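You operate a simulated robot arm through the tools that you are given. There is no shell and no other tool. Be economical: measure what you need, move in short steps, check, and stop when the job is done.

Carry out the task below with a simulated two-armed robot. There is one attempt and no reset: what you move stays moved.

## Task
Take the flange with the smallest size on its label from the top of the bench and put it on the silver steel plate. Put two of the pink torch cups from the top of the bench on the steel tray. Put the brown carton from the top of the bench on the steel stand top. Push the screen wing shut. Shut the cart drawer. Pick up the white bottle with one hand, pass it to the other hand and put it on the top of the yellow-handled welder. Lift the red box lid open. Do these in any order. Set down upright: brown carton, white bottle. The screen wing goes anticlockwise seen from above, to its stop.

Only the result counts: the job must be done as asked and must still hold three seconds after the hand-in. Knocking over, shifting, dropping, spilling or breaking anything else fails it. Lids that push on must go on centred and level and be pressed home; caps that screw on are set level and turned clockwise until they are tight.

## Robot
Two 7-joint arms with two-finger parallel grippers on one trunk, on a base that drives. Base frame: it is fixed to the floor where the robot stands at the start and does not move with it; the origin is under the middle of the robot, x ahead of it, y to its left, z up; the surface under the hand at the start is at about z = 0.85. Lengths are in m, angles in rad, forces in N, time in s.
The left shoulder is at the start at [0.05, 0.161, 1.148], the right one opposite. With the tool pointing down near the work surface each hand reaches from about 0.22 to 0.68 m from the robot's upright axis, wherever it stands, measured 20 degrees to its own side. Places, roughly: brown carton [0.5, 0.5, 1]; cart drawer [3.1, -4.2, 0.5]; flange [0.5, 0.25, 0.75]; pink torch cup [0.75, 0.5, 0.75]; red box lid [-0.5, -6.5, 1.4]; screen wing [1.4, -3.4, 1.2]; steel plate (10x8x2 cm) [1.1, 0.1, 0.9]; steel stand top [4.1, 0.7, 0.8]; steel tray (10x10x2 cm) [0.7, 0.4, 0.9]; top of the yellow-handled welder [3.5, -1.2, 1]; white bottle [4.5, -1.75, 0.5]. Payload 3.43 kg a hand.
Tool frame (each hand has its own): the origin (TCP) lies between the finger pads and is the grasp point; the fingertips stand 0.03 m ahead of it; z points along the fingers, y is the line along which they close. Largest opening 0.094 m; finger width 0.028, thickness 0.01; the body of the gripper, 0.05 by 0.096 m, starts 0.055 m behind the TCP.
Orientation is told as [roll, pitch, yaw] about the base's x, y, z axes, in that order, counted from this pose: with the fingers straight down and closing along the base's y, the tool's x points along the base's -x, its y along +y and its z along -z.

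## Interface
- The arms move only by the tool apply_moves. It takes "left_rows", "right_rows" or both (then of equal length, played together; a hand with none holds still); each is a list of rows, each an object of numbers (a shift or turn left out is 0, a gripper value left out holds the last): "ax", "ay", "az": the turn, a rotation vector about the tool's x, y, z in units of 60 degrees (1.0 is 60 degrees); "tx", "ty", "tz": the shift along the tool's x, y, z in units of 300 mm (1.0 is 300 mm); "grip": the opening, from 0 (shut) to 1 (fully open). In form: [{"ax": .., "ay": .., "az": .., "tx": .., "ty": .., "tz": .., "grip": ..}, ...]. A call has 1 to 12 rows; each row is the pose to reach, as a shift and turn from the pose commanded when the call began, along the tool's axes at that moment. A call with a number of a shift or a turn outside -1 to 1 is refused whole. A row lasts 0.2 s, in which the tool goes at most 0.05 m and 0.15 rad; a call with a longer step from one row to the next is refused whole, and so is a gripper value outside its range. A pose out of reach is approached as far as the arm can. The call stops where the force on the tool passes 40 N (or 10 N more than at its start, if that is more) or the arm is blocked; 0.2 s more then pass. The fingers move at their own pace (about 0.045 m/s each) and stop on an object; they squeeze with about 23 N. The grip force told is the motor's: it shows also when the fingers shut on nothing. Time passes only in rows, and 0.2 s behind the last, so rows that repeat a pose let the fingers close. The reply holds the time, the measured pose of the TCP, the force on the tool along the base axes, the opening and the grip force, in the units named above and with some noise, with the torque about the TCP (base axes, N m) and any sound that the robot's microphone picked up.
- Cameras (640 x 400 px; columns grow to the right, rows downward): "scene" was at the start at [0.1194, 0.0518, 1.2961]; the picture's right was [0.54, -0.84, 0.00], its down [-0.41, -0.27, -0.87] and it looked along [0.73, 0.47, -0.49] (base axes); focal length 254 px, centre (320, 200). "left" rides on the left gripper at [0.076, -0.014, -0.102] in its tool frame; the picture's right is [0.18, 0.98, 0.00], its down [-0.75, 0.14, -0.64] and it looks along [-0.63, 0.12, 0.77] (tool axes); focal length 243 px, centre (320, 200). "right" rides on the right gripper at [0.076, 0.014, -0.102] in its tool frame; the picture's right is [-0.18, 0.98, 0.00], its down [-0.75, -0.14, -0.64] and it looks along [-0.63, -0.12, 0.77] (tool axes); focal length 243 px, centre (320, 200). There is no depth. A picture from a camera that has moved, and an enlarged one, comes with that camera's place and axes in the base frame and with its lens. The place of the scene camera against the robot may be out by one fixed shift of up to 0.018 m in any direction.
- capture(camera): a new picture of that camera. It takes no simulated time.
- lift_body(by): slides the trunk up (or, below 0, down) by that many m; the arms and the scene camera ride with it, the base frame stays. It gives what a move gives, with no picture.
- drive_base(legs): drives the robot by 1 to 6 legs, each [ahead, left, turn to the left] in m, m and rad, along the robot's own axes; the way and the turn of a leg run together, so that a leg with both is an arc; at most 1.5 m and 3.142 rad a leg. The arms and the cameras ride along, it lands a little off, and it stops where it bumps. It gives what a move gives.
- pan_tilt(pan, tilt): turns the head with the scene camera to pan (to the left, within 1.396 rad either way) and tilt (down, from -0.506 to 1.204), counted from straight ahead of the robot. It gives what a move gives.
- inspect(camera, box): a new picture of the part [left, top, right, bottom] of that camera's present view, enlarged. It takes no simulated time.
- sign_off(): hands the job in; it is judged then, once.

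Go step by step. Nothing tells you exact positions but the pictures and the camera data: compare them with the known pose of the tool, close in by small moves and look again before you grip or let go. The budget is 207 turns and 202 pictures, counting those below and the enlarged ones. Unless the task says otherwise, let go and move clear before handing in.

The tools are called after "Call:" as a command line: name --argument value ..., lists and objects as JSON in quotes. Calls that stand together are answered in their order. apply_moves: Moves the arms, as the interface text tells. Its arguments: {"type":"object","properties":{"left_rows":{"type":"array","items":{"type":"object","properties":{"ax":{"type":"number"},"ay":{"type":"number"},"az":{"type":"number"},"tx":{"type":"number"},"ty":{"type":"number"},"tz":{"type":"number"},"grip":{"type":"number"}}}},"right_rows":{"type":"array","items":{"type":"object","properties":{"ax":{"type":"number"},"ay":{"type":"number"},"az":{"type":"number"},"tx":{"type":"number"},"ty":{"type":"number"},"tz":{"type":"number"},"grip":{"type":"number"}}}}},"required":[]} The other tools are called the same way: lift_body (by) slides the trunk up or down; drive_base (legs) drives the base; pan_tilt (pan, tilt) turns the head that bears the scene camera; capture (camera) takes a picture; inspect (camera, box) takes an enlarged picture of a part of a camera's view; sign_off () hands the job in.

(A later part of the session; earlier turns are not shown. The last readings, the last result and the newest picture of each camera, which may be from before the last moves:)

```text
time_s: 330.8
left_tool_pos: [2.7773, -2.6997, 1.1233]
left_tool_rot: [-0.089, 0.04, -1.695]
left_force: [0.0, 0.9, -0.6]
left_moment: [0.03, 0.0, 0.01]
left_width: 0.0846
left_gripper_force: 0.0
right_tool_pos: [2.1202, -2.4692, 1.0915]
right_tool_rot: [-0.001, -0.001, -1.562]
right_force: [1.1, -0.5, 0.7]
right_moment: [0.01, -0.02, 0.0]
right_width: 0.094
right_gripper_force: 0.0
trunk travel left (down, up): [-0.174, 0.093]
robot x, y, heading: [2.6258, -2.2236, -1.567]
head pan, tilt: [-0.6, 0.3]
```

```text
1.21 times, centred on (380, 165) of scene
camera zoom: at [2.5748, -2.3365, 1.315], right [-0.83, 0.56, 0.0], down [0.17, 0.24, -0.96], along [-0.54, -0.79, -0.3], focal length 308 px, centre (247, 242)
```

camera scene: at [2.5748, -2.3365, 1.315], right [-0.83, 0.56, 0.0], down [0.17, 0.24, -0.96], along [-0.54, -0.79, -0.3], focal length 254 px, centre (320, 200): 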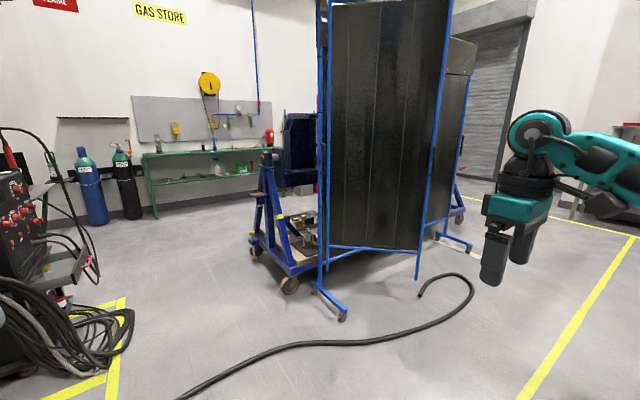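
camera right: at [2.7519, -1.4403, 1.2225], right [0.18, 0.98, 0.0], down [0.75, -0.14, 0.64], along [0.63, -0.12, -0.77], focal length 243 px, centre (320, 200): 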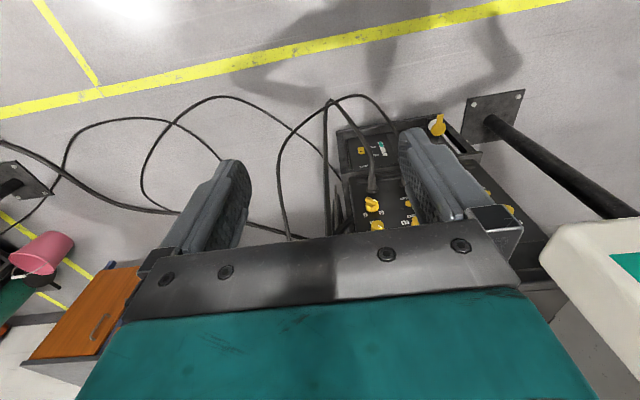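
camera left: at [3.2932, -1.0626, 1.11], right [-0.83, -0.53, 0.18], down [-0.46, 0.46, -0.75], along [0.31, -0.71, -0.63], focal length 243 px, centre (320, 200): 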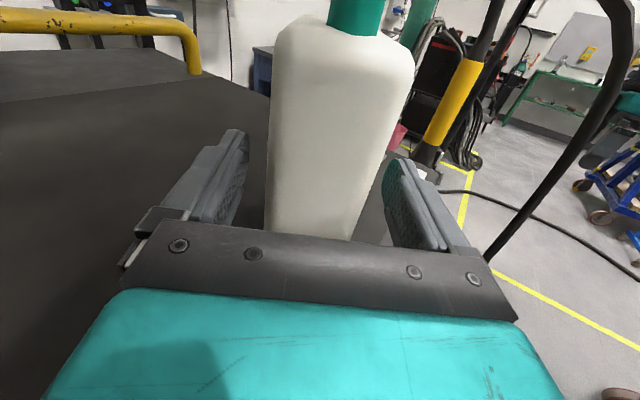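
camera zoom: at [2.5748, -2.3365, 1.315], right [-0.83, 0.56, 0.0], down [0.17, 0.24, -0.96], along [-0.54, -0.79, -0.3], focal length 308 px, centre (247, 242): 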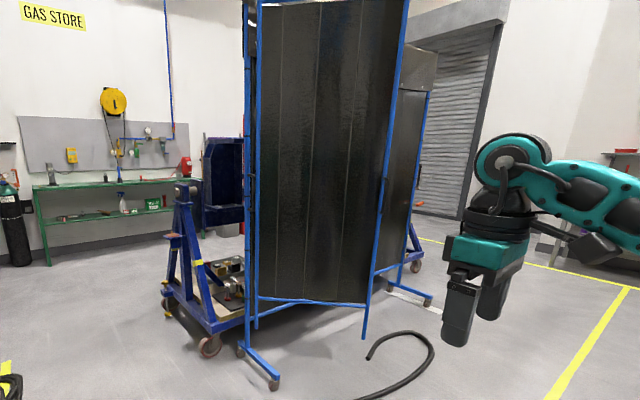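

The screen: hinge post at about (1.62,−3.63), wing free edge at (1.17,−3.235), closing means swinging its free edge toward (−x,−y), anticlockwise. I close both fists, retract the left, set the right ahead, and drive up facing −y.

Call:
apply_moves --left_rows '[{"tx": 0.14, "grip": 0}, {"tx": 0.28}, {"tx": 0.42}, {"tx": 0.56}, {"tx": 0.66, "ty": 0.1}, {"tx": 0.66, "ty": 0.2}, {"tx": 0.66, "ty": 0.3}]' --right_rows '[{"tx": -0.05, "ty": 0.14, "grip": 0}, {"tx": -0.1, "ty": 0.28}, {"tx": -0.15, "ty": 0.42}, {"tx": -0.2, "ty": 0.56}, {"tx": -0.25, "ty": 0.7}, {"tx": -0.3, "ty": 0.84}, {"tx": -0.35, "ty": 0.98}]'

Call:
drive_base --legs '[[0.45, 0, 0], [0, -1.17, 0]]'

Call:
pan_tilt --pan -0.1 --tilt 0.4

Call:
capture --camera "scene"

```text
time_s: 332.4
left_tool_pos: [2.8924, -2.5154, 1.1227]
left_tool_rot: [-0.091, 0.041, -1.697]
left_force: [0.3, -0.4, 0.3]
left_moment: [0.0, 0.01, -0.02]
left_width: 0.0
left_gripper_force: 22.9
right_tool_pos: [2.4169, -2.5721, 1.0928]
right_tool_rot: [-0.004, 0.001, -1.565]
right_force: [0.7, 0.5, -0.4]
right_moment: [0.01, 0.03, 0.0]
right_width: 0.0001
right_gripper_force: 23.1
trunk travel left (down, up): [-0.174, 0.093]
robot x, y, heading: [2.6247, -2.2203, -1.565]
head pan, tilt: [-0.6, 0.3]
```

```text
time_s: 345.3
left_tool_pos: [1.7267, -2.9797, 1.1234]
left_tool_rot: [-0.09, 0.042, -1.661]
left_force: [-0.4, 0.5, 0.3]
left_moment: [0.05, -0.01, 0.0]
left_width: 0.0
left_gripper_force: 23.1
right_tool_pos: [1.253, -3.0541, 1.091]
right_tool_rot: [-0.002, 0.001, -1.526]
right_force: [-0.1, 0.0, -0.3]
right_moment: [0.01, 0.0, -0.01]
right_width: 0.0
right_gripper_force: 23.1
trunk travel left (down, up): [-0.174, 0.093]
robot x, y, heading: [1.4491, -2.6962, -1.532]
head pan, tilt: [-0.6, 0.3]
```

```text
time_s: 346.2
left_tool_pos: [1.7266, -2.9813, 1.1238]
left_tool_rot: [-0.088, 0.041, -1.661]
left_force: [0.1, -0.4, 0.4]
left_moment: [-0.03, 0.0, -0.02]
left_width: 0.0
left_gripper_force: 22.7
right_tool_pos: [1.2527, -3.0534, 1.091]
right_tool_rot: [-0.002, 0.0, -1.528]
right_force: [-0.1, 0.3, -0.1]
right_moment: [0.02, 0.01, 0.0]
right_width: 0.0
right_gripper_force: 22.9
trunk travel left (down, up): [-0.174, 0.093]
robot x, y, heading: [1.4508, -2.6945, -1.535]
head pan, tilt: [-0.099, 0.4]
```

```text
67 pictures are left
camera scene: at [1.4484, -2.826, 1.3057], right [-1.0, 0.06, 0.0], down [0.02, 0.39, -0.92], along [-0.06, -0.92, -0.39], focal length 254 px, centre (320, 200)
```

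scene: 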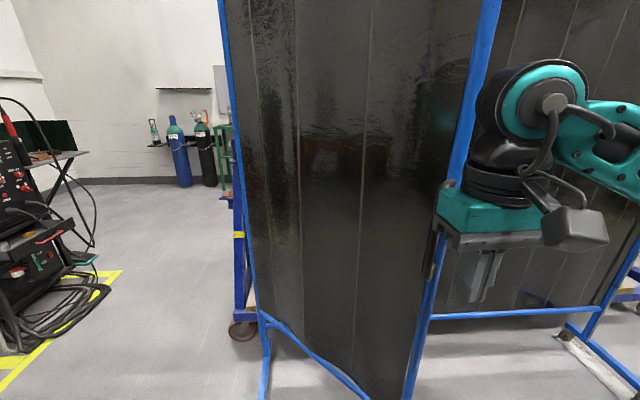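

The right fist is in front of the wing near its free edge. I drive 10 cm nearer and push with the arm.

Call:
drive_base --legs '[[0.1, 0, 0]]'

Call:
apply_moves --right_rows '[{"tx": -0.1}, {"tx": -0.2}, {"tx": -0.3, "ty": -0.02}, {"tx": -0.4, "ty": -0.05}, {"tx": -0.5, "ty": -0.09}, {"tx": -0.6, "ty": -0.13}, {"tx": -0.7, "ty": -0.16}]'

Call:
capture --camera "scene"

```text
time_s: 347.2
left_tool_pos: [1.7286, -3.0368, 1.1232]
left_tool_rot: [-0.088, 0.041, -1.663]
left_force: [0.1, 0.1, -0.6]
left_moment: [0.03, 0.01, -0.03]
left_width: 0.0002
left_gripper_force: 23.0
right_tool_pos: [1.2516, -3.1061, 1.0927]
right_tool_rot: [-0.016, 0.008, -1.535]
right_force: [-1.0, 0.0, 0.2]
right_moment: [0.0, 0.02, 0.01]
right_width: 0.0001
right_gripper_force: 23.4
trunk travel left (down, up): [-0.174, 0.093]
robot x, y, heading: [1.4524, -2.751, -1.534]
head pan, tilt: [-0.099, 0.4]
stopped in leg 1: the force on the tool passed its limit at 82 N (the readings are from after the stop); the commanded pose is now the measured one
```

```text
time_s: 348.8
left_tool_pos: [1.7296, -3.0375, 1.1237]
left_tool_rot: [-0.089, 0.041, -1.662]
left_force: [0.6, 0.3, -0.6]
left_moment: [-0.01, -0.04, 0.03]
left_width: 0.0001
left_gripper_force: 22.9
right_tool_pos: [1.2103, -3.3192, 1.0898]
right_tool_rot: [-0.019, 0.008, -1.533]
right_force: [-0.3, 0.0, 0.9]
right_moment: [-0.04, 0.01, -0.06]
right_width: 0.0
right_gripper_force: 23.0
trunk travel left (down, up): [-0.174, 0.093]
robot x, y, heading: [1.4527, -2.7527, -1.532]
head pan, tilt: [-0.099, 0.4]
```

```text
66 pictures are left
camera scene: at [1.4508, -2.8831, 1.3056], right [-1.0, 0.06, 0.0], down [0.02, 0.39, -0.92], along [-0.06, -0.92, -0.39], focal length 254 px, centre (320, 200)
```

scene: 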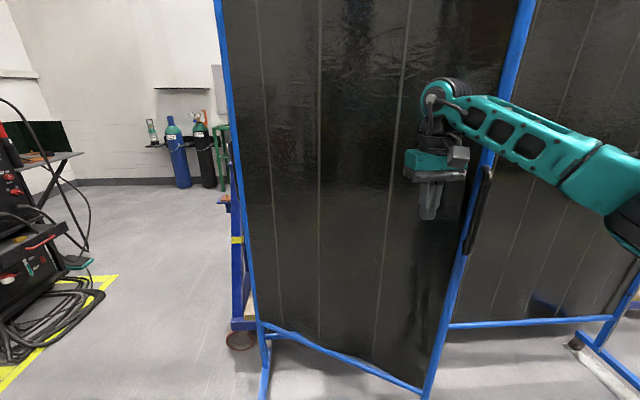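

The wing swings freely (now about 155°). I pull the hand back, drive 0.2 m closer, and push on.

Call:
apply_moves --right_rows '[{"tx": 0.16}, {"tx": 0.32}, {"tx": 0.48}, {"tx": 0.64}, {"tx": 0.75}]'

Call:
drive_base --legs '[[0.2, 0, 0]]'

Call:
apply_moves --right_rows '[{"tx": -0.1}, {"tx": -0.2}, {"tx": -0.3}, {"tx": -0.4}, {"tx": -0.5}, {"tx": -0.6, "ty": -0.03}, {"tx": -0.7, "ty": -0.06}, {"tx": -0.8, "ty": -0.09}]'

Call:
capture --camera "scene"

```text
time_s: 350.0
left_tool_pos: [1.7286, -3.038, 1.1245]
left_tool_rot: [-0.087, 0.041, -1.663]
left_force: [-0.3, 0.3, -0.2]
left_moment: [0.0, -0.02, -0.01]
left_width: 0.0
left_gripper_force: 22.6
right_tool_pos: [1.2037, -3.0912, 1.0934]
right_tool_rot: [-0.016, 0.008, -1.535]
right_force: [0.0, 0.1, 0.3]
right_moment: [-0.01, 0.05, -0.01]
right_width: 0.0
right_gripper_force: 22.9
trunk travel left (down, up): [-0.174, 0.093]
robot x, y, heading: [1.4506, -2.7551, -1.535]
head pan, tilt: [-0.099, 0.4]
```

```text
time_s: 351.6
left_tool_pos: [1.7325, -3.2381, 1.1236]
left_tool_rot: [-0.087, 0.042, -1.668]
left_force: [-0.1, 0.7, -0.9]
left_moment: [0.0, -0.06, 0.0]
left_width: 0.0
left_gripper_force: 23.3
right_tool_pos: [1.2088, -3.2897, 1.0932]
right_tool_rot: [-0.016, 0.008, -1.539]
right_force: [-0.3, -0.2, 0.0]
right_moment: [-0.01, 0.01, -0.03]
right_width: 0.0
right_gripper_force: 22.9
trunk travel left (down, up): [-0.174, 0.093]
robot x, y, heading: [1.4596, -2.9535, -1.539]
head pan, tilt: [-0.099, 0.4]
```

```text
time_s: 353.4
left_tool_pos: [1.7349, -3.2373, 1.1238]
left_tool_rot: [-0.088, 0.04, -1.667]
left_force: [-0.5, 0.5, -0.1]
left_moment: [0.0, 0.0, 0.06]
left_width: 0.0001
left_gripper_force: 22.8
right_tool_pos: [1.1898, -3.5337, 1.092]
right_tool_rot: [-0.018, 0.01, -1.536]
right_force: [0.1, 0.1, -0.3]
right_moment: [0.0, 0.02, -0.01]
right_width: 0.0
right_gripper_force: 23.1
trunk travel left (down, up): [-0.174, 0.093]
robot x, y, heading: [1.4591, -2.9515, -1.538]
head pan, tilt: [-0.099, 0.4]
```

```text
65 pictures are left
camera scene: at [1.4568, -3.0819, 1.3056], right [-1.0, 0.07, 0.0], down [0.03, 0.39, -0.92], along [-0.06, -0.92, -0.39], focal length 254 px, centre (320, 200)
```

scene: 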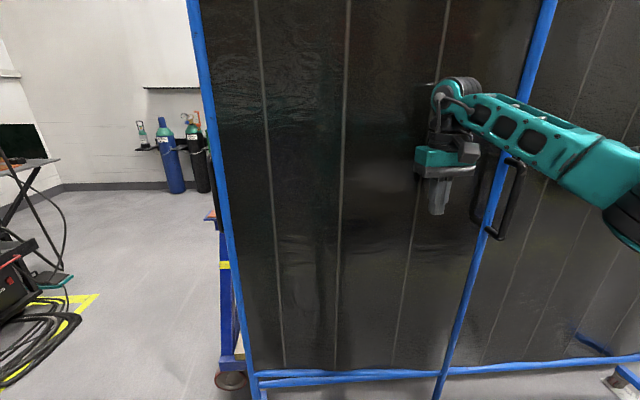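

Nearly closed; I keep pushing until it meets its stop.

Call:
apply_moves --right_rows '[{"tx": -0.05}, {"tx": -0.1}, {"tx": -0.15}, {"tx": -0.2}]'

Call:
capture --camera "scene"

```text
time_s: 354.2
left_tool_pos: [1.7342, -3.2355, 1.1238]
left_tool_rot: [-0.087, 0.041, -1.669]
left_force: [-0.4, 1.0, 0.4]
left_moment: [0.01, 0.01, -0.02]
left_width: 0.0
left_gripper_force: 22.4
right_tool_pos: [1.1911, -3.568, 1.093]
right_tool_rot: [-0.017, 0.022, -1.538]
right_force: [2.8, 12.4, 0.7]
right_moment: [-1.25, 0.32, 0.0]
right_width: 0.0
right_gripper_force: 22.8
right hand out of reach, approached as far as the arm can: row 4
trunk travel left (down, up): [-0.174, 0.093]
robot x, y, heading: [1.4586, -2.9512, -1.542]
head pan, tilt: [-0.099, 0.4]
stopped in row 4 (right hand): the force on the tool passed its limit at 44 N (the readings are from after the stop); the commanded pose is now the measured one
```

```text
64 pictures are left
camera scene: at [1.4572, -3.0788, 1.3061], right [-1.0, 0.07, 0.0], down [0.03, 0.39, -0.92], along [-0.06, -0.92, -0.39], focal length 254 px, centre (320, 200)
```

scene: 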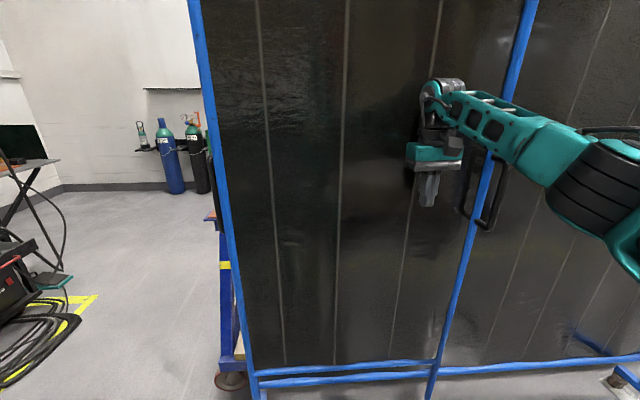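

It reached its stop (44 N). I retract, back off, and check it stays.

Call:
apply_moves --right_rows '[{"tx": 0.15}, {"tx": 0.3}, {"tx": 0.45}, {"tx": 0.6}, {"tx": 0.75}]'

Call:
drive_base --legs '[[-0.35, 0, 0]]'

Call:
capture --camera "scene"

```text
time_s: 355.4
left_tool_pos: [1.7342, -3.2373, 1.1244]
left_tool_rot: [-0.087, 0.041, -1.666]
left_force: [0.3, 0.3, -0.5]
left_moment: [-0.04, 0.0, 0.01]
left_width: 0.0001
left_gripper_force: 22.8
right_tool_pos: [1.1842, -3.3464, 1.0979]
right_tool_rot: [-0.017, 0.022, -1.54]
right_force: [0.0, 0.1, 0.8]
right_moment: [-0.02, -0.02, -0.04]
right_width: 0.0
right_gripper_force: 23.1
trunk travel left (down, up): [-0.174, 0.093]
robot x, y, heading: [1.4596, -2.9526, -1.536]
head pan, tilt: [-0.099, 0.4]
```

```text
time_s: 357.7
left_tool_pos: [1.7233, -2.8886, 1.124]
left_tool_rot: [-0.087, 0.042, -1.665]
left_force: [0.3, -0.2, 0.4]
left_moment: [0.03, -0.04, 0.02]
left_width: 0.0
left_gripper_force: 23.4
right_tool_pos: [1.1757, -2.9983, 1.0971]
right_tool_rot: [-0.016, 0.022, -1.536]
right_force: [-0.1, -0.4, -1.2]
right_moment: [0.0, -0.02, -0.03]
right_width: 0.0001
right_gripper_force: 23.1
trunk travel left (down, up): [-0.174, 0.093]
robot x, y, heading: [1.4462, -2.598, -1.534]
head pan, tilt: [-0.099, 0.4]
```

```text
63 pictures are left
camera scene: at [1.4458, -2.7322, 1.3058], right [-1.0, 0.07, 0.0], down [0.03, 0.39, -0.92], along [-0.06, -0.92, -0.39], focal length 254 px, centre (320, 200)
```

scene: 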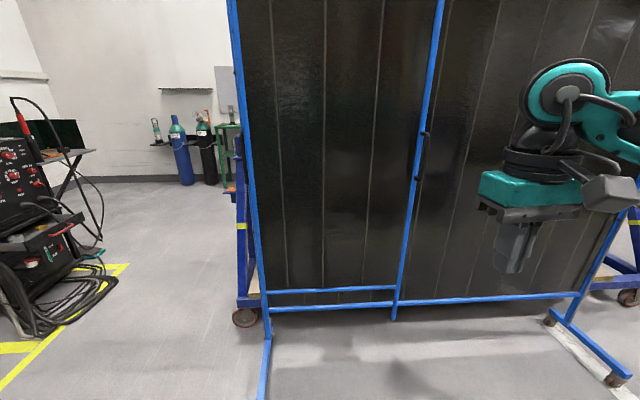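

The wing stays shut. Next the cart drawer near (3.1,−4.2); I move over to look at it.

Call:
drive_base --legs '[[0, 0.95, -0.03]]'

Call:
pan_tilt --pan 0.4 --tilt 0.4

Call:
capture --camera "scene"

```text
time_s: 366.4
left_tool_pos: [2.6685, -2.8815, 1.1236]
left_tool_rot: [-0.086, 0.043, -1.698]
left_force: [0.0, -1.2, 0.1]
left_moment: [0.01, 0.02, -0.03]
left_width: 0.0
left_gripper_force: 22.9
right_tool_pos: [2.1167, -2.9734, 1.0978]
right_tool_rot: [-0.016, 0.022, -1.569]
right_force: [-0.1, -0.4, -0.1]
right_moment: [0.0, -0.02, -0.01]
right_width: 0.0003
right_gripper_force: 23.5
trunk travel left (down, up): [-0.174, 0.093]
robot x, y, heading: [2.4019, -2.5858, -1.57]
head pan, tilt: [-0.099, 0.4]
```

```text
time_s: 367.4
left_tool_pos: [2.6696, -2.8806, 1.1234]
left_tool_rot: [-0.088, 0.043, -1.699]
left_force: [0.2, 0.7, -0.1]
left_moment: [-0.01, -0.01, 0.0]
left_width: 0.0
left_gripper_force: 23.1
right_tool_pos: [2.118, -2.9738, 1.0969]
right_tool_rot: [-0.016, 0.023, -1.57]
right_force: [0.2, -0.7, 0.5]
right_moment: [-0.07, 0.02, 0.04]
right_width: 0.0
right_gripper_force: 22.3
trunk travel left (down, up): [-0.174, 0.093]
robot x, y, heading: [2.404, -2.5851, -1.576]
head pan, tilt: [0.4, 0.4]
```

```text
62 pictures are left
camera scene: at [2.4425, -2.7092, 1.3057], right [-0.92, -0.39, 0.0], down [-0.15, 0.36, -0.92], along [0.36, -0.85, -0.39], focal length 254 px, centre (320, 200)
```

scene: 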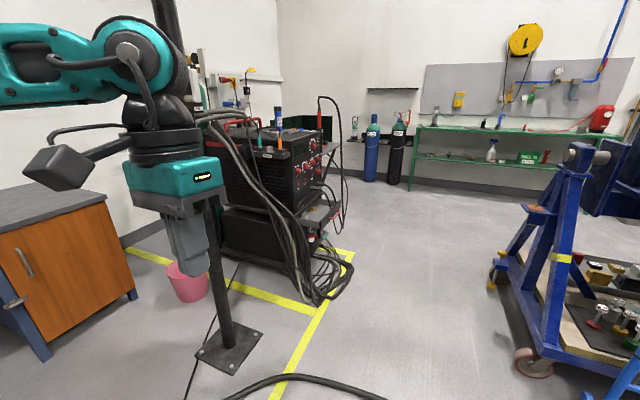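

Call:
inspect --camera "scene" --box '[210, 80, 370, 310]'

```text
1.74 times, centred on (290, 195) of scene
camera zoom: at [2.4425, -2.7092, 1.3057], right [-0.92, -0.39, 0.0], down [-0.15, 0.36, -0.92], along [0.36, -0.85, -0.39], focal length 442 px, centre (372, 209)
```

zoom: 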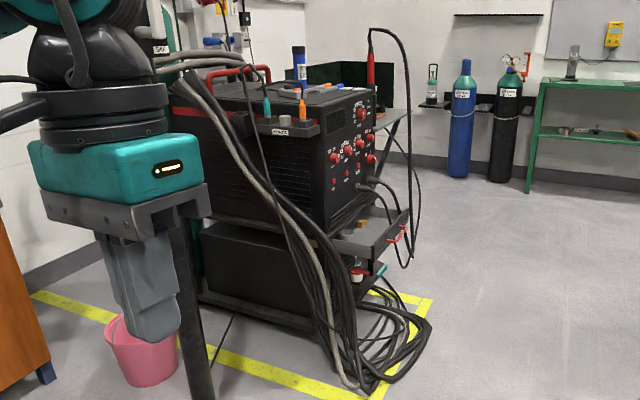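

The drawer sticks out from the cart front toward −x, near (2.97,−4.25,0.5). I turn to face +x and strafe down to stand in front of it.

Call:
drive_base --legs '[[0, 0, 1.57], [-0.1, 0, 0], [0, -1.45, 0]]'

Call:
pan_tilt --pan -0.1 --tilt 0.6

Call:
capture --camera "scene"

```text
time_s: 384.7
left_tool_pos: [2.6215, -3.7459, 1.1237]
left_tool_rot: [-0.088, 0.042, -0.099]
left_force: [-0.2, -0.6, -0.5]
left_moment: [-0.01, 0.02, 0.0]
left_width: 0.0
left_gripper_force: 22.5
right_tool_pos: [2.7315, -4.2962, 1.0975]
right_tool_rot: [-0.015, 0.023, 0.032]
right_force: [0.0, -0.2, 0.3]
right_moment: [0.01, 0.0, -0.01]
right_width: 0.0
right_gripper_force: 22.7
trunk travel left (down, up): [-0.174, 0.093]
robot x, y, heading: [2.3411, -4.02, 0.029]
head pan, tilt: [0.4, 0.4]
```

```text
time_s: 385.6
left_tool_pos: [2.6221, -3.7472, 1.1247]
left_tool_rot: [-0.087, 0.041, -0.097]
left_force: [-0.4, -0.5, 0.2]
left_moment: [-0.01, 0.01, -0.01]
left_width: 0.0
left_gripper_force: 22.9
right_tool_pos: [2.7328, -4.2972, 1.098]
right_tool_rot: [-0.015, 0.023, 0.032]
right_force: [-0.7, 0.4, -0.3]
right_moment: [-0.01, 0.02, 0.01]
right_width: 0.0001
right_gripper_force: 22.7
trunk travel left (down, up): [-0.174, 0.093]
robot x, y, heading: [2.3367, -4.025, 0.029]
head pan, tilt: [-0.099, 0.6]
```

```text
60 pictures are left
camera scene: at [2.4677, -4.0238, 1.2875], right [-0.07, -1.0, 0.0], down [-0.56, 0.04, -0.83], along [0.82, -0.06, -0.56], focal length 254 px, centre (320, 200)
```

scene: 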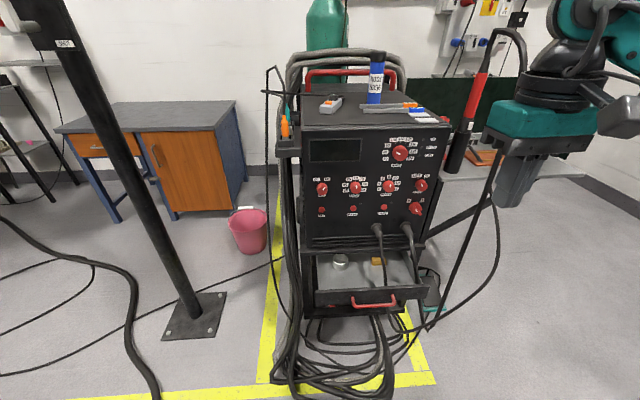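

The drawer front with red handle is at about (2.995,−4.25,0.5), to be pushed ~0.15 m to x≈3.15. I tilt the right fist forward 60°, lower the trunk, and lower the hand.

Call:
apply_moves --right_rows '[{"ay": -0.14}, {"ay": -0.28}, {"ay": -0.42}, {"ay": -0.56}, {"ay": -0.7}, {"ay": -0.84}, {"ay": -0.98}]'

Call:
lift_body --by -0.17

Call:
apply_moves --right_rows '[{"tx": 0.13, "tz": 0.075}, {"tx": 0.26, "tz": 0.15}, {"tx": 0.39, "tz": 0.225}, {"tx": 0.52, "tz": 0.3}, {"tx": 0.65, "tz": 0.375}, {"tx": 0.78, "tz": 0.45}, {"tx": 0.91, "tz": 0.525}]'

Call:
capture --camera "scene"

```text
time_s: 387.2
left_tool_pos: [2.6228, -3.7459, 1.1236]
left_tool_rot: [-0.088, 0.043, -0.097]
left_force: [-0.1, -0.2, -0.3]
left_moment: [-0.01, -0.01, -0.03]
left_width: 0.0
left_gripper_force: 22.8
right_tool_pos: [2.759, -4.3049, 1.1076]
right_tool_rot: [-0.031, -1.004, 0.06]
right_force: [0.0, 0.7, 0.6]
right_moment: [0.03, -0.01, 0.0]
right_width: 0.0
right_gripper_force: 23.1
right hand out of reach, approached as far as the arm can: row 6, 7
trunk travel left (down, up): [-0.174, 0.093]
robot x, y, heading: [2.3336, -4.0245, 0.026]
head pan, tilt: [-0.099, 0.6]
```

```text
time_s: 389.2
left_tool_pos: [2.6222, -3.7466, 0.9538]
left_tool_rot: [-0.088, 0.042, -0.098]
left_force: [0.4, 0.3, 0.4]
left_moment: [0.02, 0.0, -0.02]
left_width: 0.0001
left_gripper_force: 22.7
right_tool_pos: [2.7598, -4.3043, 0.9367]
right_tool_rot: [-0.03, -1.002, 0.057]
right_force: [-0.5, -0.9, -0.3]
right_moment: [-0.01, -0.01, 0.0]
right_width: 0.0002
right_gripper_force: 23.2
trunk travel left (down, up): [-0.004, 0.263]
robot x, y, heading: [2.3384, -4.0238, 0.028]
head pan, tilt: [-0.099, 0.6]
```

```text
time_s: 390.8
left_tool_pos: [2.6218, -3.7461, 0.9531]
left_tool_rot: [-0.086, 0.041, -0.098]
left_force: [-0.3, 0.0, -0.5]
left_moment: [0.0, -0.01, 0.05]
left_width: 0.0
left_gripper_force: 22.8
right_tool_pos: [2.7442, -4.3115, 0.6373]
right_tool_rot: [0.199, -0.985, -0.208]
right_force: [-0.5, 0.7, 1.1]
right_moment: [0.03, 0.0, -0.01]
right_width: 0.0
right_gripper_force: 22.7
right hand out of reach, approached as far as the arm can: row 1, 2, 3, 6, 7
trunk travel left (down, up): [-0.004, 0.263]
robot x, y, heading: [2.3333, -4.0207, 0.03]
head pan, tilt: [-0.099, 0.6]
```

```text
59 pictures are left
camera scene: at [2.4677, -4.0239, 1.1175], right [-0.07, -1.0, 0.0], down [-0.56, 0.04, -0.82], along [0.82, -0.06, -0.57], focal length 254 px, centre (320, 200)
```

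scene: 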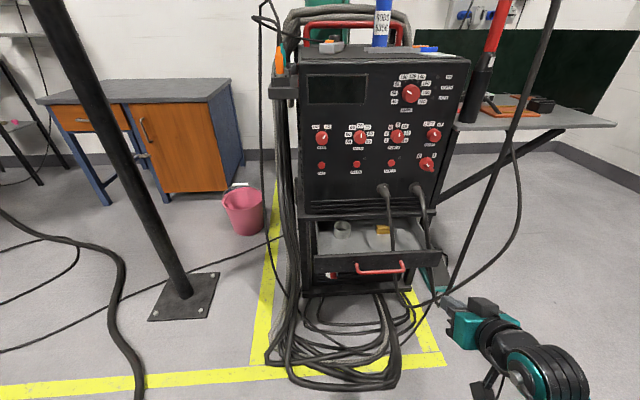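

Call:
apply_moves --right_rows '[{"tx": 0.07, "tz": 0.14}, {"tx": 0.14, "tz": 0.28}, {"tx": 0.21, "tz": 0.42}, {"tx": 0.28, "tz": 0.56}]'

Call:
capture --camera "scene"

Call:
capture --camera "right"

```text
time_s: 391.8
left_tool_pos: [2.6216, -3.7466, 0.9528]
left_tool_rot: [-0.088, 0.041, -0.098]
left_force: [0.0, -0.4, 1.3]
left_moment: [-0.01, -0.05, 0.05]
left_width: 0.0
left_gripper_force: 23.4
right_tool_pos: [2.8406, -4.3084, 0.4732]
right_tool_rot: [0.214, -0.985, -0.209]
right_force: [-0.7, -0.3, -0.8]
right_moment: [-0.02, 0.01, 0.01]
right_width: 0.0
right_gripper_force: 23.3
right hand out of reach, approached as far as the arm can: row 1, 2, 3, 4
trunk travel left (down, up): [-0.004, 0.263]
robot x, y, heading: [2.3364, -4.0224, 0.031]
head pan, tilt: [-0.099, 0.6]
```

```text
58 pictures are left
camera scene: at [2.4677, -4.0239, 1.1175], right [-0.07, -1.0, 0.0], down [-0.56, 0.04, -0.83], along [0.82, -0.06, -0.56], focal length 254 px, centre (320, 200)
```

scene: 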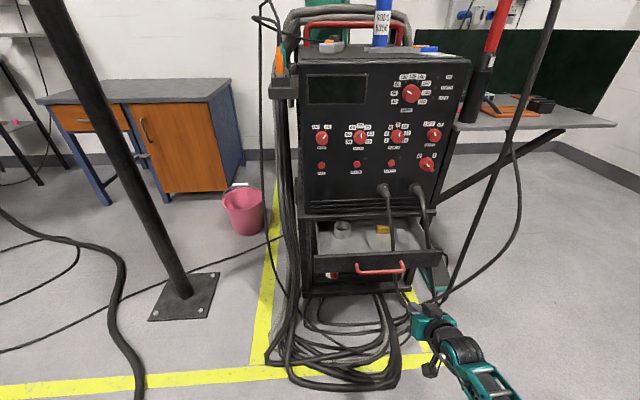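

```text
57 pictures are left
camera right: at [2.7136, -4.2902, 0.4678], right [0.13, 0.95, 0.27], down [-0.14, -0.25, 0.96], along [0.98, -0.16, 0.1], focal length 243 px, centre (320, 200)
```

right: 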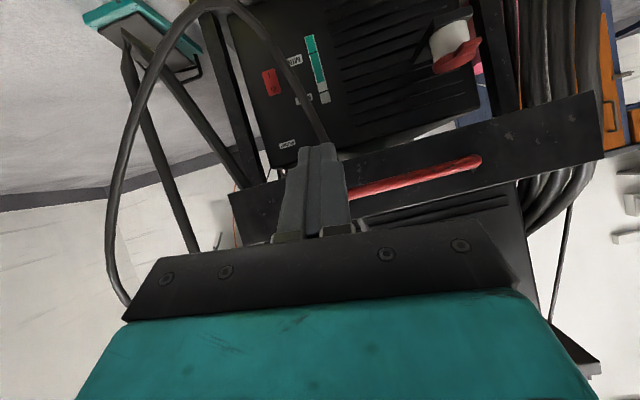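

The fist is level with the drawer front. I shift 6.5 cm left with the base to centre on the handle, then push forward.

Call:
drive_base --legs '[[0, 0.065, -0.03], [0.1, 0, 0]]'

Call:
capture --camera "right"

```text
time_s: 393.8
left_tool_pos: [2.7293, -3.6887, 0.9534]
left_tool_rot: [-0.087, 0.042, -0.128]
left_force: [-0.4, 0.1, -0.9]
left_moment: [-0.02, -0.03, 0.0]
left_width: 0.0001
left_gripper_force: 23.0
right_tool_pos: [2.9288, -4.2583, 0.473]
right_tool_rot: [0.214, -0.979, -0.242]
right_force: [-0.1, 0.5, -0.2]
right_moment: [0.01, 0.04, -0.01]
right_width: 0.0002
right_gripper_force: 23.0
trunk travel left (down, up): [-0.004, 0.263]
robot x, y, heading: [2.4376, -3.9583, -0.002]
head pan, tilt: [-0.099, 0.6]
```

```text
56 pictures are left
camera right: at [2.8032, -4.2363, 0.4676], right [0.16, 0.95, 0.27], down [-0.14, -0.25, 0.96], along [0.98, -0.19, 0.09], focal length 243 px, centre (320, 200)
```

right: 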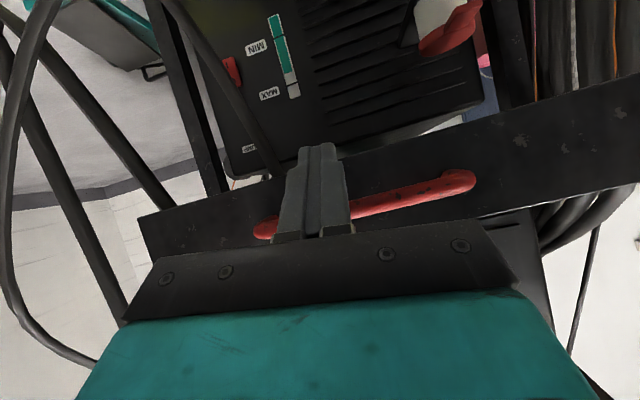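

Call:
drive_base --legs '[[0.08, 0, 0]]'

Call:
apply_moves --right_rows '[{"tz": 0.05, "tx": -0.03}, {"tz": 0.1, "tx": -0.06}, {"tz": 0.15, "tx": -0.09}]'

Call:
capture --camera "scene"

```text
time_s: 394.8
left_tool_pos: [2.8086, -3.6901, 0.9537]
left_tool_rot: [-0.086, 0.043, -0.127]
left_force: [0.9, 0.8, 0.6]
left_moment: [0.0, 0.04, -0.02]
left_width: 0.0
left_gripper_force: 23.5
right_tool_pos: [3.0097, -4.2587, 0.4749]
right_tool_rot: [0.216, -0.986, -0.244]
right_force: [-0.3, 0.3, 0.2]
right_moment: [0.01, 0.02, 0.01]
right_width: 0.0
right_gripper_force: 22.9
trunk travel left (down, up): [-0.004, 0.263]
robot x, y, heading: [2.5127, -3.9531, 0.003]
head pan, tilt: [-0.099, 0.6]
```

```text
time_s: 395.6
left_tool_pos: [2.8086, -3.6886, 0.9532]
left_tool_rot: [-0.088, 0.041, -0.126]
left_force: [-0.2, -0.5, 1.0]
left_moment: [-0.01, -0.01, 0.02]
left_width: 0.0
left_gripper_force: 23.5
right_tool_pos: [3.0625, -4.2619, 0.4725]
right_tool_rot: [0.217, -0.984, -0.244]
right_force: [1.0, 0.5, -2.1]
right_moment: [-0.03, -0.01, 0.0]
right_width: 0.0
right_gripper_force: 23.0
trunk travel left (down, up): [-0.004, 0.263]
robot x, y, heading: [2.5112, -3.9589, 0.0]
head pan, tilt: [-0.099, 0.6]
```

```text
55 pictures are left
camera scene: at [2.6455, -3.9625, 1.1175], right [-0.1, -0.99, 0.0], down [-0.56, 0.06, -0.82], along [0.82, -0.08, -0.57], focal length 254 px, centre (320, 200)
```

scene: 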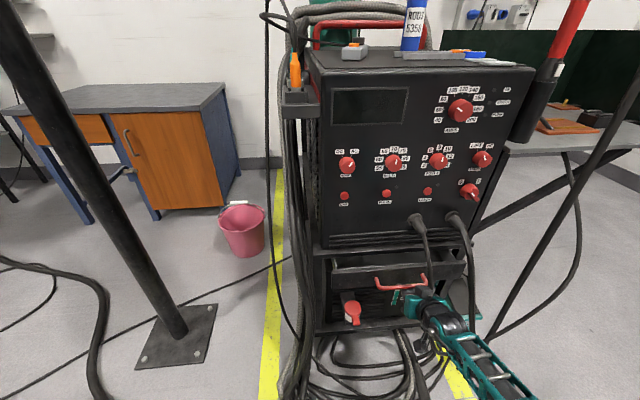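

The drawer is going in. I keep pushing.

Call:
drive_base --legs '[[0.05, 0, 0]]'

Call:
capture --camera "scene"

```text
time_s: 396.6
left_tool_pos: [2.8589, -3.6909, 0.953]
left_tool_rot: [-0.087, 0.043, -0.126]
left_force: [0.6, 0.2, -0.3]
left_moment: [0.02, 0.03, 0.02]
left_width: 0.0002
left_gripper_force: 22.7
right_tool_pos: [3.1107, -4.2611, 0.4722]
right_tool_rot: [0.217, -0.985, -0.242]
right_force: [-0.1, 1.0, -0.4]
right_moment: [0.0, 0.02, -0.01]
right_width: 0.0
right_gripper_force: 23.1
trunk travel left (down, up): [-0.004, 0.263]
robot x, y, heading: [2.5627, -3.9545, 0.001]
head pan, tilt: [-0.099, 0.6]
```

```text
54 pictures are left
camera scene: at [2.695, -3.9625, 1.1175], right [-0.1, -0.99, 0.0], down [-0.56, 0.06, -0.83], along [0.82, -0.08, -0.56], focal length 254 px, centre (320, 200)
```

scene: 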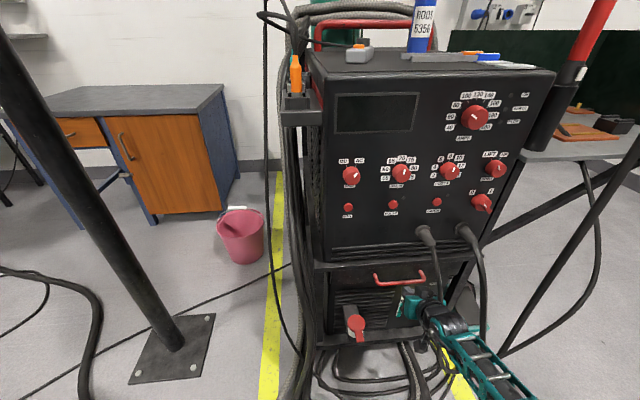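

Call:
apply_moves --right_rows '[{"tz": 0.05, "tx": -0.03}, {"tz": 0.1, "tx": -0.06}, {"tz": 0.15, "tx": -0.09}, {"tz": 0.2, "tx": -0.12}]'

Call:
inspect --camera "scene" --box '[290, 220, 490, 370]'

```text
time_s: 397.2
left_tool_pos: [2.8583, -3.6908, 0.9529]
left_tool_rot: [-0.087, 0.043, -0.132]
left_force: [-0.1, -0.8, -0.3]
left_moment: [0.04, -0.01, 0.0]
left_width: 0.0
left_gripper_force: 23.1
right_tool_pos: [3.1373, -4.2641, 0.4615]
right_tool_rot: [0.207, -0.971, -0.233]
right_force: [-2.6, 1.2, 0.5]
right_moment: [0.03, 0.07, 0.05]
right_width: 0.0
right_gripper_force: 23.2
trunk travel left (down, up): [-0.004, 0.263]
robot x, y, heading: [2.5643, -3.9586, 0.001]
head pan, tilt: [-0.099, 0.6]
stopped in row 3 (right hand): the force on the tool passed its limit at 113 N (the readings are from after the stop); the commanded pose is now the measured one
```

```text
2.67 times, centred on (390, 295) of scene
camera zoom: at [2.6949, -3.9628, 1.1175], right [-0.1, -0.99, 0.0], down [-0.56, 0.06, -0.82], along [0.82, -0.08, -0.57], focal length 678 px, centre (133, -53)
```

zoom: 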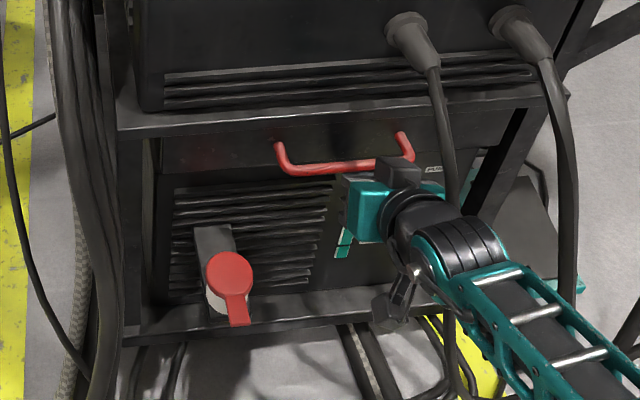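

The drawer reached its stop. I back off and check.

Call:
drive_base --legs '[[-0.3, 0, 0]]'

Call:
inspect --camera "scene" --box '[270, 150, 450, 300]'

Call:
capture --camera "right"

```text
time_s: 399.2
left_tool_pos: [2.5532, -3.6892, 0.9535]
left_tool_rot: [-0.087, 0.045, -0.128]
left_force: [0.5, 0.3, -0.5]
left_moment: [0.03, -0.04, 0.01]
left_width: 0.0001
left_gripper_force: 23.1
right_tool_pos: [2.833, -4.2657, 0.4625]
right_tool_rot: [0.207, -0.972, -0.233]
right_force: [-0.3, -0.7, -0.3]
right_moment: [-0.01, -0.01, 0.0]
right_width: 0.0
right_gripper_force: 23.0
trunk travel left (down, up): [-0.004, 0.263]
robot x, y, heading: [2.2567, -3.9575, -0.006]
head pan, tilt: [-0.099, 0.6]
```

```text
2.67 times, centred on (360, 225) of scene
camera zoom: at [2.3906, -3.9621, 1.1175], right [-0.1, -0.99, 0.0], down [-0.56, 0.06, -0.83], along [0.82, -0.08, -0.56], focal length 678 px, centre (213, 133)
```

zoom: 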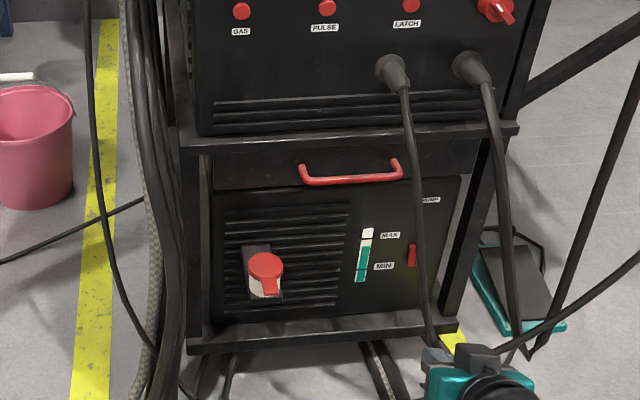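

```text
51 pictures are left
camera right: at [2.7072, -4.241, 0.4594], right [0.16, 0.95, 0.27], down [-0.13, -0.25, 0.96], along [0.98, -0.19, 0.08], focal length 243 px, centre (320, 200)
```

right: 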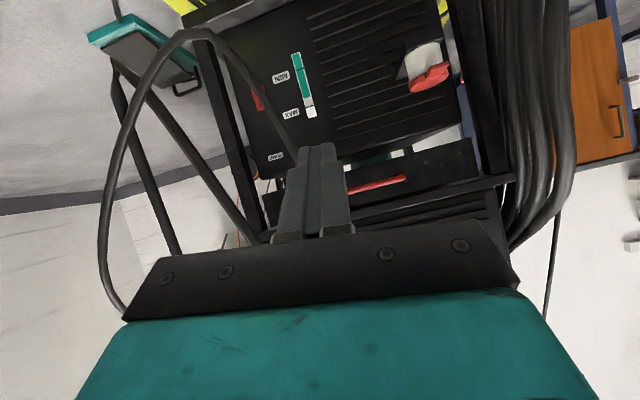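

Drawer shut. I restore the right hand and raise the trunk, then look for the red box.

Call:
apply_moves --right_rows '[{"tx": -0.13, "tz": -0.09}, {"tx": -0.26, "tz": -0.18}, {"tx": -0.39, "tz": -0.27}, {"tx": -0.52, "tz": -0.36}, {"tx": -0.65, "tz": -0.45}]'

Call:
apply_moves --right_rows '[{"ay": 0.14}, {"ay": 0.28}, {"ay": 0.42}, {"ay": 0.56}, {"ay": 0.7}, {"ay": 0.84}, {"ay": 0.93}]'

Call:
lift_body --by 0.17

Call:
pan_tilt --pan -1.1 --tilt 0.3

Call:
capture --camera "scene"

```text
time_s: 400.4
left_tool_pos: [2.5548, -3.6892, 0.9532]
left_tool_rot: [-0.087, 0.042, -0.131]
left_force: [0.2, -0.1, -0.5]
left_moment: [0.02, -0.01, 0.01]
left_width: 0.0002
left_gripper_force: 22.3
right_tool_pos: [2.8277, -4.2895, 0.6984]
right_tool_rot: [0.208, -0.97, -0.232]
right_force: [-0.8, -0.1, 0.2]
right_moment: [-0.01, 0.01, -0.01]
right_width: 0.0001
right_gripper_force: 23.1
trunk travel left (down, up): [-0.004, 0.263]
robot x, y, heading: [2.26, -3.9533, -0.002]
head pan, tilt: [-0.099, 0.6]
```

```text
time_s: 402.1
left_tool_pos: [2.5538, -3.6889, 0.953]
left_tool_rot: [-0.086, 0.044, -0.131]
left_force: [-0.5, 0.0, -0.4]
left_moment: [0.0, -0.01, -0.02]
left_width: 0.0002
left_gripper_force: 23.5
right_tool_pos: [2.8283, -4.29, 0.6987]
right_tool_rot: [0.117, -0.004, -0.059]
right_force: [0.6, 0.4, 0.4]
right_moment: [0.03, -0.02, 0.02]
right_width: 0.0
right_gripper_force: 22.9
trunk travel left (down, up): [-0.004, 0.263]
robot x, y, heading: [2.262, -3.9558, -0.003]
head pan, tilt: [-0.099, 0.6]
```

```text
time_s: 404.0
left_tool_pos: [2.5549, -3.69, 1.1234]
left_tool_rot: [-0.086, 0.043, -0.129]
left_force: [-0.2, 0.1, -0.4]
left_moment: [0.0, 0.0, 0.0]
left_width: 0.0001
left_gripper_force: 23.2
right_tool_pos: [2.8281, -4.2899, 0.8691]
right_tool_rot: [0.116, -0.007, -0.063]
right_force: [0.7, 1.1, -0.3]
right_moment: [-0.02, 0.02, 0.02]
right_width: 0.0001
right_gripper_force: 22.9
trunk travel left (down, up): [-0.174, 0.093]
robot x, y, heading: [2.2594, -3.9546, -0.005]
head pan, tilt: [-0.099, 0.6]
```

```text
time_s: 405.2
left_tool_pos: [2.5535, -3.6902, 1.1243]
left_tool_rot: [-0.088, 0.045, -0.13]
left_force: [0.7, -0.3, -0.8]
left_moment: [0.01, 0.02, -0.01]
left_width: 0.0002
left_gripper_force: 23.4
right_tool_pos: [2.8282, -4.2902, 0.869]
right_tool_rot: [0.118, -0.007, -0.063]
right_force: [0.0, -0.5, 0.3]
right_moment: [-0.01, 0.02, 0.0]
right_width: 0.0
right_gripper_force: 22.7
trunk travel left (down, up): [-0.174, 0.093]
robot x, y, heading: [2.2589, -3.9525, -0.004]
head pan, tilt: [-1.1, 0.3]
```

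```text
50 pictures are left
camera scene: at [2.345, -4.0364, 1.315], right [-0.89, -0.45, 0.0], down [-0.13, 0.26, -0.96], along [0.43, -0.85, -0.3], focal length 254 px, centre (320, 200)
```

scene: 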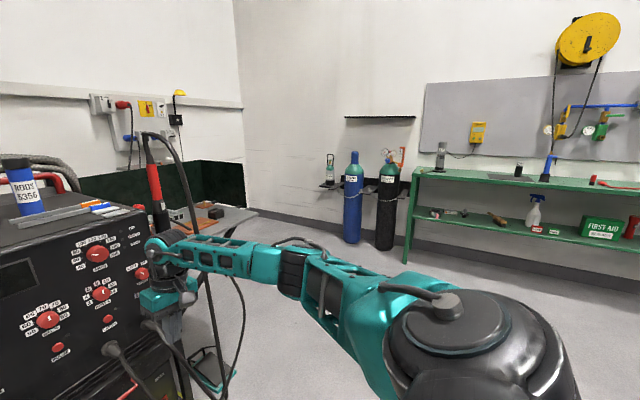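

Call:
apply_moves --right_rows '[{"tx": 0.12}, {"tx": 0.24, "tz": -0.05}, {"tx": 0.36, "tz": -0.1}, {"tx": 0.4, "tz": -0.22}, {"tx": 0.4, "tz": -0.36}, {"tx": 0.4, "tz": -0.5}, {"tx": 0.4, "tz": -0.64}, {"tx": 0.4, "tz": -0.75}]'

Call:
drive_base --legs '[[0, -0.85, 0], [0, 0, -1.57]]'

Call:
pan_tilt --pan -0.8 --tilt 0.25

Call:
capture --camera "scene"

```text
time_s: 407.0
left_tool_pos: [2.5542, -3.689, 1.1221]
left_tool_rot: [-0.087, 0.043, -0.13]
left_force: [-1.2, -0.3, -0.8]
left_moment: [-0.01, 0.02, -0.02]
left_width: 0.0
left_gripper_force: 23.3
right_tool_pos: [2.7042, -4.3091, 1.0916]
right_tool_rot: [0.114, -0.009, -0.066]
right_force: [0.2, 0.0, -1.6]
right_moment: [-0.04, 0.0, 0.0]
right_width: 0.0
right_gripper_force: 23.4
trunk travel left (down, up): [-0.174, 0.093]
robot x, y, heading: [2.2553, -3.9542, 0.001]
head pan, tilt: [-1.1, 0.3]
```

```text
time_s: 418.7
left_tool_pos: [2.5266, -5.0956, 1.1234]
left_tool_rot: [-0.088, 0.043, -1.689]
left_force: [-0.1, 0.2, -0.7]
left_moment: [0.03, 0.03, -0.01]
left_width: 0.0
left_gripper_force: 22.8
right_tool_pos: [1.9088, -5.2531, 1.09]
right_tool_rot: [0.117, -0.008, -1.622]
right_force: [1.0, 0.6, -0.8]
right_moment: [-0.01, -0.01, 0.06]
right_width: 0.0
right_gripper_force: 22.7
trunk travel left (down, up): [-0.174, 0.093]
robot x, y, heading: [2.2582, -4.8023, -1.56]
head pan, tilt: [-1.1, 0.3]
```

```text
time_s: 419.5
left_tool_pos: [2.5283, -5.0944, 1.1238]
left_tool_rot: [-0.087, 0.044, -1.689]
left_force: [-0.4, -0.8, -0.2]
left_moment: [0.01, 0.0, 0.02]
left_width: 0.0002
left_gripper_force: 23.2
right_tool_pos: [1.9093, -5.2531, 1.0914]
right_tool_rot: [0.117, -0.006, -1.621]
right_force: [0.9, 0.9, -0.2]
right_moment: [0.01, -0.04, -0.02]
right_width: 0.0
right_gripper_force: 23.0
trunk travel left (down, up): [-0.174, 0.093]
robot x, y, heading: [2.2589, -4.8008, -1.56]
head pan, tilt: [-0.799, 0.25]
```

```text
49 pictures are left
camera scene: at [2.1958, -4.9065, 1.3197], right [-0.7, 0.71, 0.0], down [0.18, 0.17, -0.97], along [-0.69, -0.68, -0.25], focal length 254 px, centre (320, 200)
```

scene: 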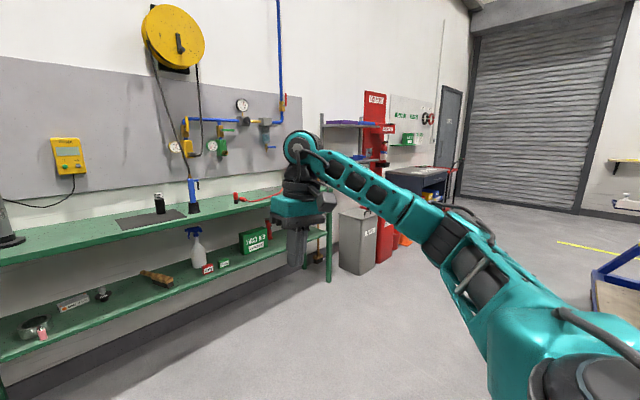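

I see a red unit on the far wall to the west, near (−0.5,−6.5). I drive along facing the wall.

Call:
drive_base --legs '[[0.35, 0, 0], [0, -1.3, 0], [0, -1.2, 0]]'

Call:
pan_tilt --pan -0.2 --tilt 0.15

Call:
capture --camera "scene"

```text
time_s: 443.1
left_tool_pos: [0.0657, -5.4739, 1.1237]
left_tool_rot: [-0.088, 0.044, -1.687]
left_force: [-0.8, 0.7, 0.9]
left_moment: [0.0, 0.02, -0.02]
left_width: 0.0001
left_gripper_force: 22.8
right_tool_pos: [-0.5526, -5.6351, 1.0903]
right_tool_rot: [0.116, -0.007, -1.619]
right_force: [-0.1, -0.3, -0.3]
right_moment: [0.02, -0.03, 0.0]
right_width: 0.0
right_gripper_force: 22.7
trunk travel left (down, up): [-0.174, 0.093]
robot x, y, heading: [-0.2056, -5.1802, -1.557]
head pan, tilt: [-0.799, 0.25]
```

```text
time_s: 444.1
left_tool_pos: [0.0657, -5.4741, 1.123]
left_tool_rot: [-0.088, 0.043, -1.684]
left_force: [-0.9, 0.7, 0.0]
left_moment: [0.01, -0.02, -0.01]
left_width: 0.0
left_gripper_force: 23.0
right_tool_pos: [-0.5524, -5.6336, 1.0905]
right_tool_rot: [0.117, -0.008, -1.618]
right_force: [-0.6, 0.8, -0.4]
right_moment: [0.01, 0.05, -0.01]
right_width: 0.0
right_gripper_force: 23.1
trunk travel left (down, up): [-0.174, 0.093]
robot x, y, heading: [-0.2004, -5.1838, -1.557]
head pan, tilt: [-0.201, 0.15]
```

```text
48 pictures are left
camera scene: at [-0.2184, -5.3118, 1.329], right [-0.98, 0.19, 0.0], down [0.03, 0.15, -0.99], along [-0.19, -0.97, -0.15], focal length 254 px, centre (320, 200)
```

scene: 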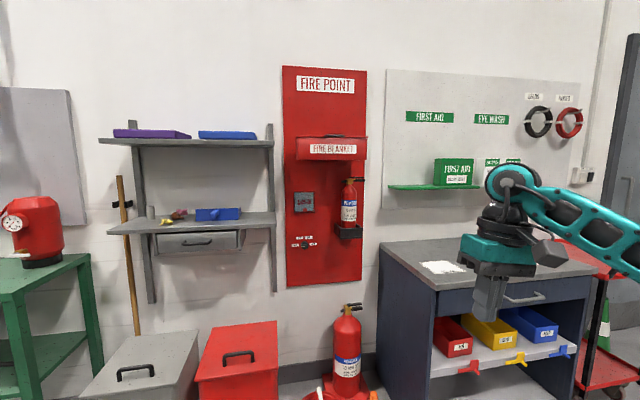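

Call:
inspect --camera "scene" --box '[270, 110, 390, 240]'

```text
3.08 times, centred on (330, 175) of scene
camera zoom: at [-0.2184, -5.3118, 1.329], right [-0.98, 0.19, 0.0], down [0.03, 0.15, -0.99], along [-0.19, -0.97, -0.15], focal length 783 px, centre (289, 277)
```

zoom: 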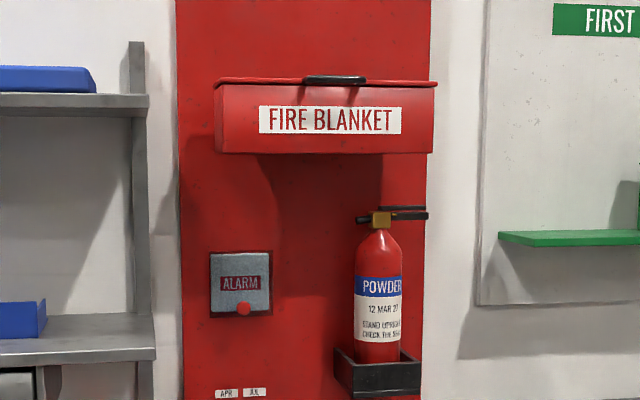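

The red box is the "FIRE BLANKET" box, its lid with a black handle on top at about (−0.51,−6.43,1.44). I raise the trunk and go nearer to see the handle.

Call:
lift_body --by 0.09

Call:
drive_base --legs '[[0.35, -0.1, 0]]'

Call:
pan_tilt --pan -0.2 --tilt 0.1

Call:
inspect --camera "scene" --box '[240, 100, 440, 260]'

```text
time_s: 445.3
left_tool_pos: [0.066, -5.474, 1.2129]
left_tool_rot: [-0.086, 0.044, -1.685]
left_force: [0.2, 0.6, -0.8]
left_moment: [0.0, 0.0, 0.01]
left_width: 0.0
left_gripper_force: 23.1
right_tool_pos: [-0.5525, -5.6352, 1.1798]
right_tool_rot: [0.117, -0.009, -1.618]
right_force: [0.5, -0.3, 0.5]
right_moment: [0.0, 0.03, 0.0]
right_width: 0.0
right_gripper_force: 22.8
trunk travel left (down, up): [-0.264, 0.003]
robot x, y, heading: [-0.2047, -5.1863, -1.566]
head pan, tilt: [-0.201, 0.15]
```

```text
time_s: 447.6
left_tool_pos: [-0.0291, -5.8225, 1.2133]
left_tool_rot: [-0.087, 0.045, -1.688]
left_force: [-0.1, -0.7, 0.6]
left_moment: [0.01, -0.04, -0.03]
left_width: 0.0
left_gripper_force: 22.7
right_tool_pos: [-0.6486, -5.9816, 1.1804]
right_tool_rot: [0.117, -0.007, -1.622]
right_force: [-0.1, 0.0, 0.3]
right_moment: [0.03, -0.01, 0.01]
right_width: 0.0
right_gripper_force: 23.0
trunk travel left (down, up): [-0.264, 0.003]
robot x, y, heading: [-0.2982, -5.5321, -1.555]
head pan, tilt: [-0.201, 0.15]
```

```text
time_s: 448.3
left_tool_pos: [-0.031, -5.8219, 1.213]
left_tool_rot: [-0.086, 0.045, -1.689]
left_force: [0.1, -0.3, 0.1]
left_moment: [0.03, 0.01, -0.03]
left_width: 0.0
left_gripper_force: 22.5
right_tool_pos: [-0.6476, -5.9807, 1.1813]
right_tool_rot: [0.116, -0.007, -1.622]
right_force: [-0.3, -0.2, -0.4]
right_moment: [0.03, 0.0, 0.0]
right_width: 0.0002
right_gripper_force: 22.8
trunk travel left (down, up): [-0.264, 0.003]
robot x, y, heading: [-0.302, -5.5293, -1.562]
head pan, tilt: [-0.201, 0.099]
```

```text
2.50 times, centred on (340, 180) of scene
camera zoom: at [-0.3133, -5.6582, 1.4236], right [-0.98, 0.19, 0.0], down [0.02, 0.1, -0.99], along [-0.19, -0.98, -0.1], focal length 636 px, centre (270, 250)
```

zoom: 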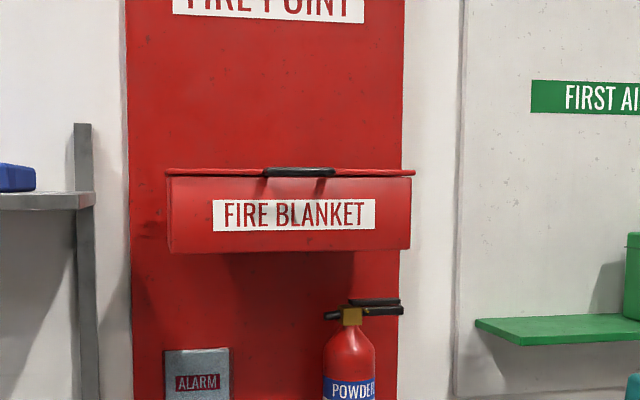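

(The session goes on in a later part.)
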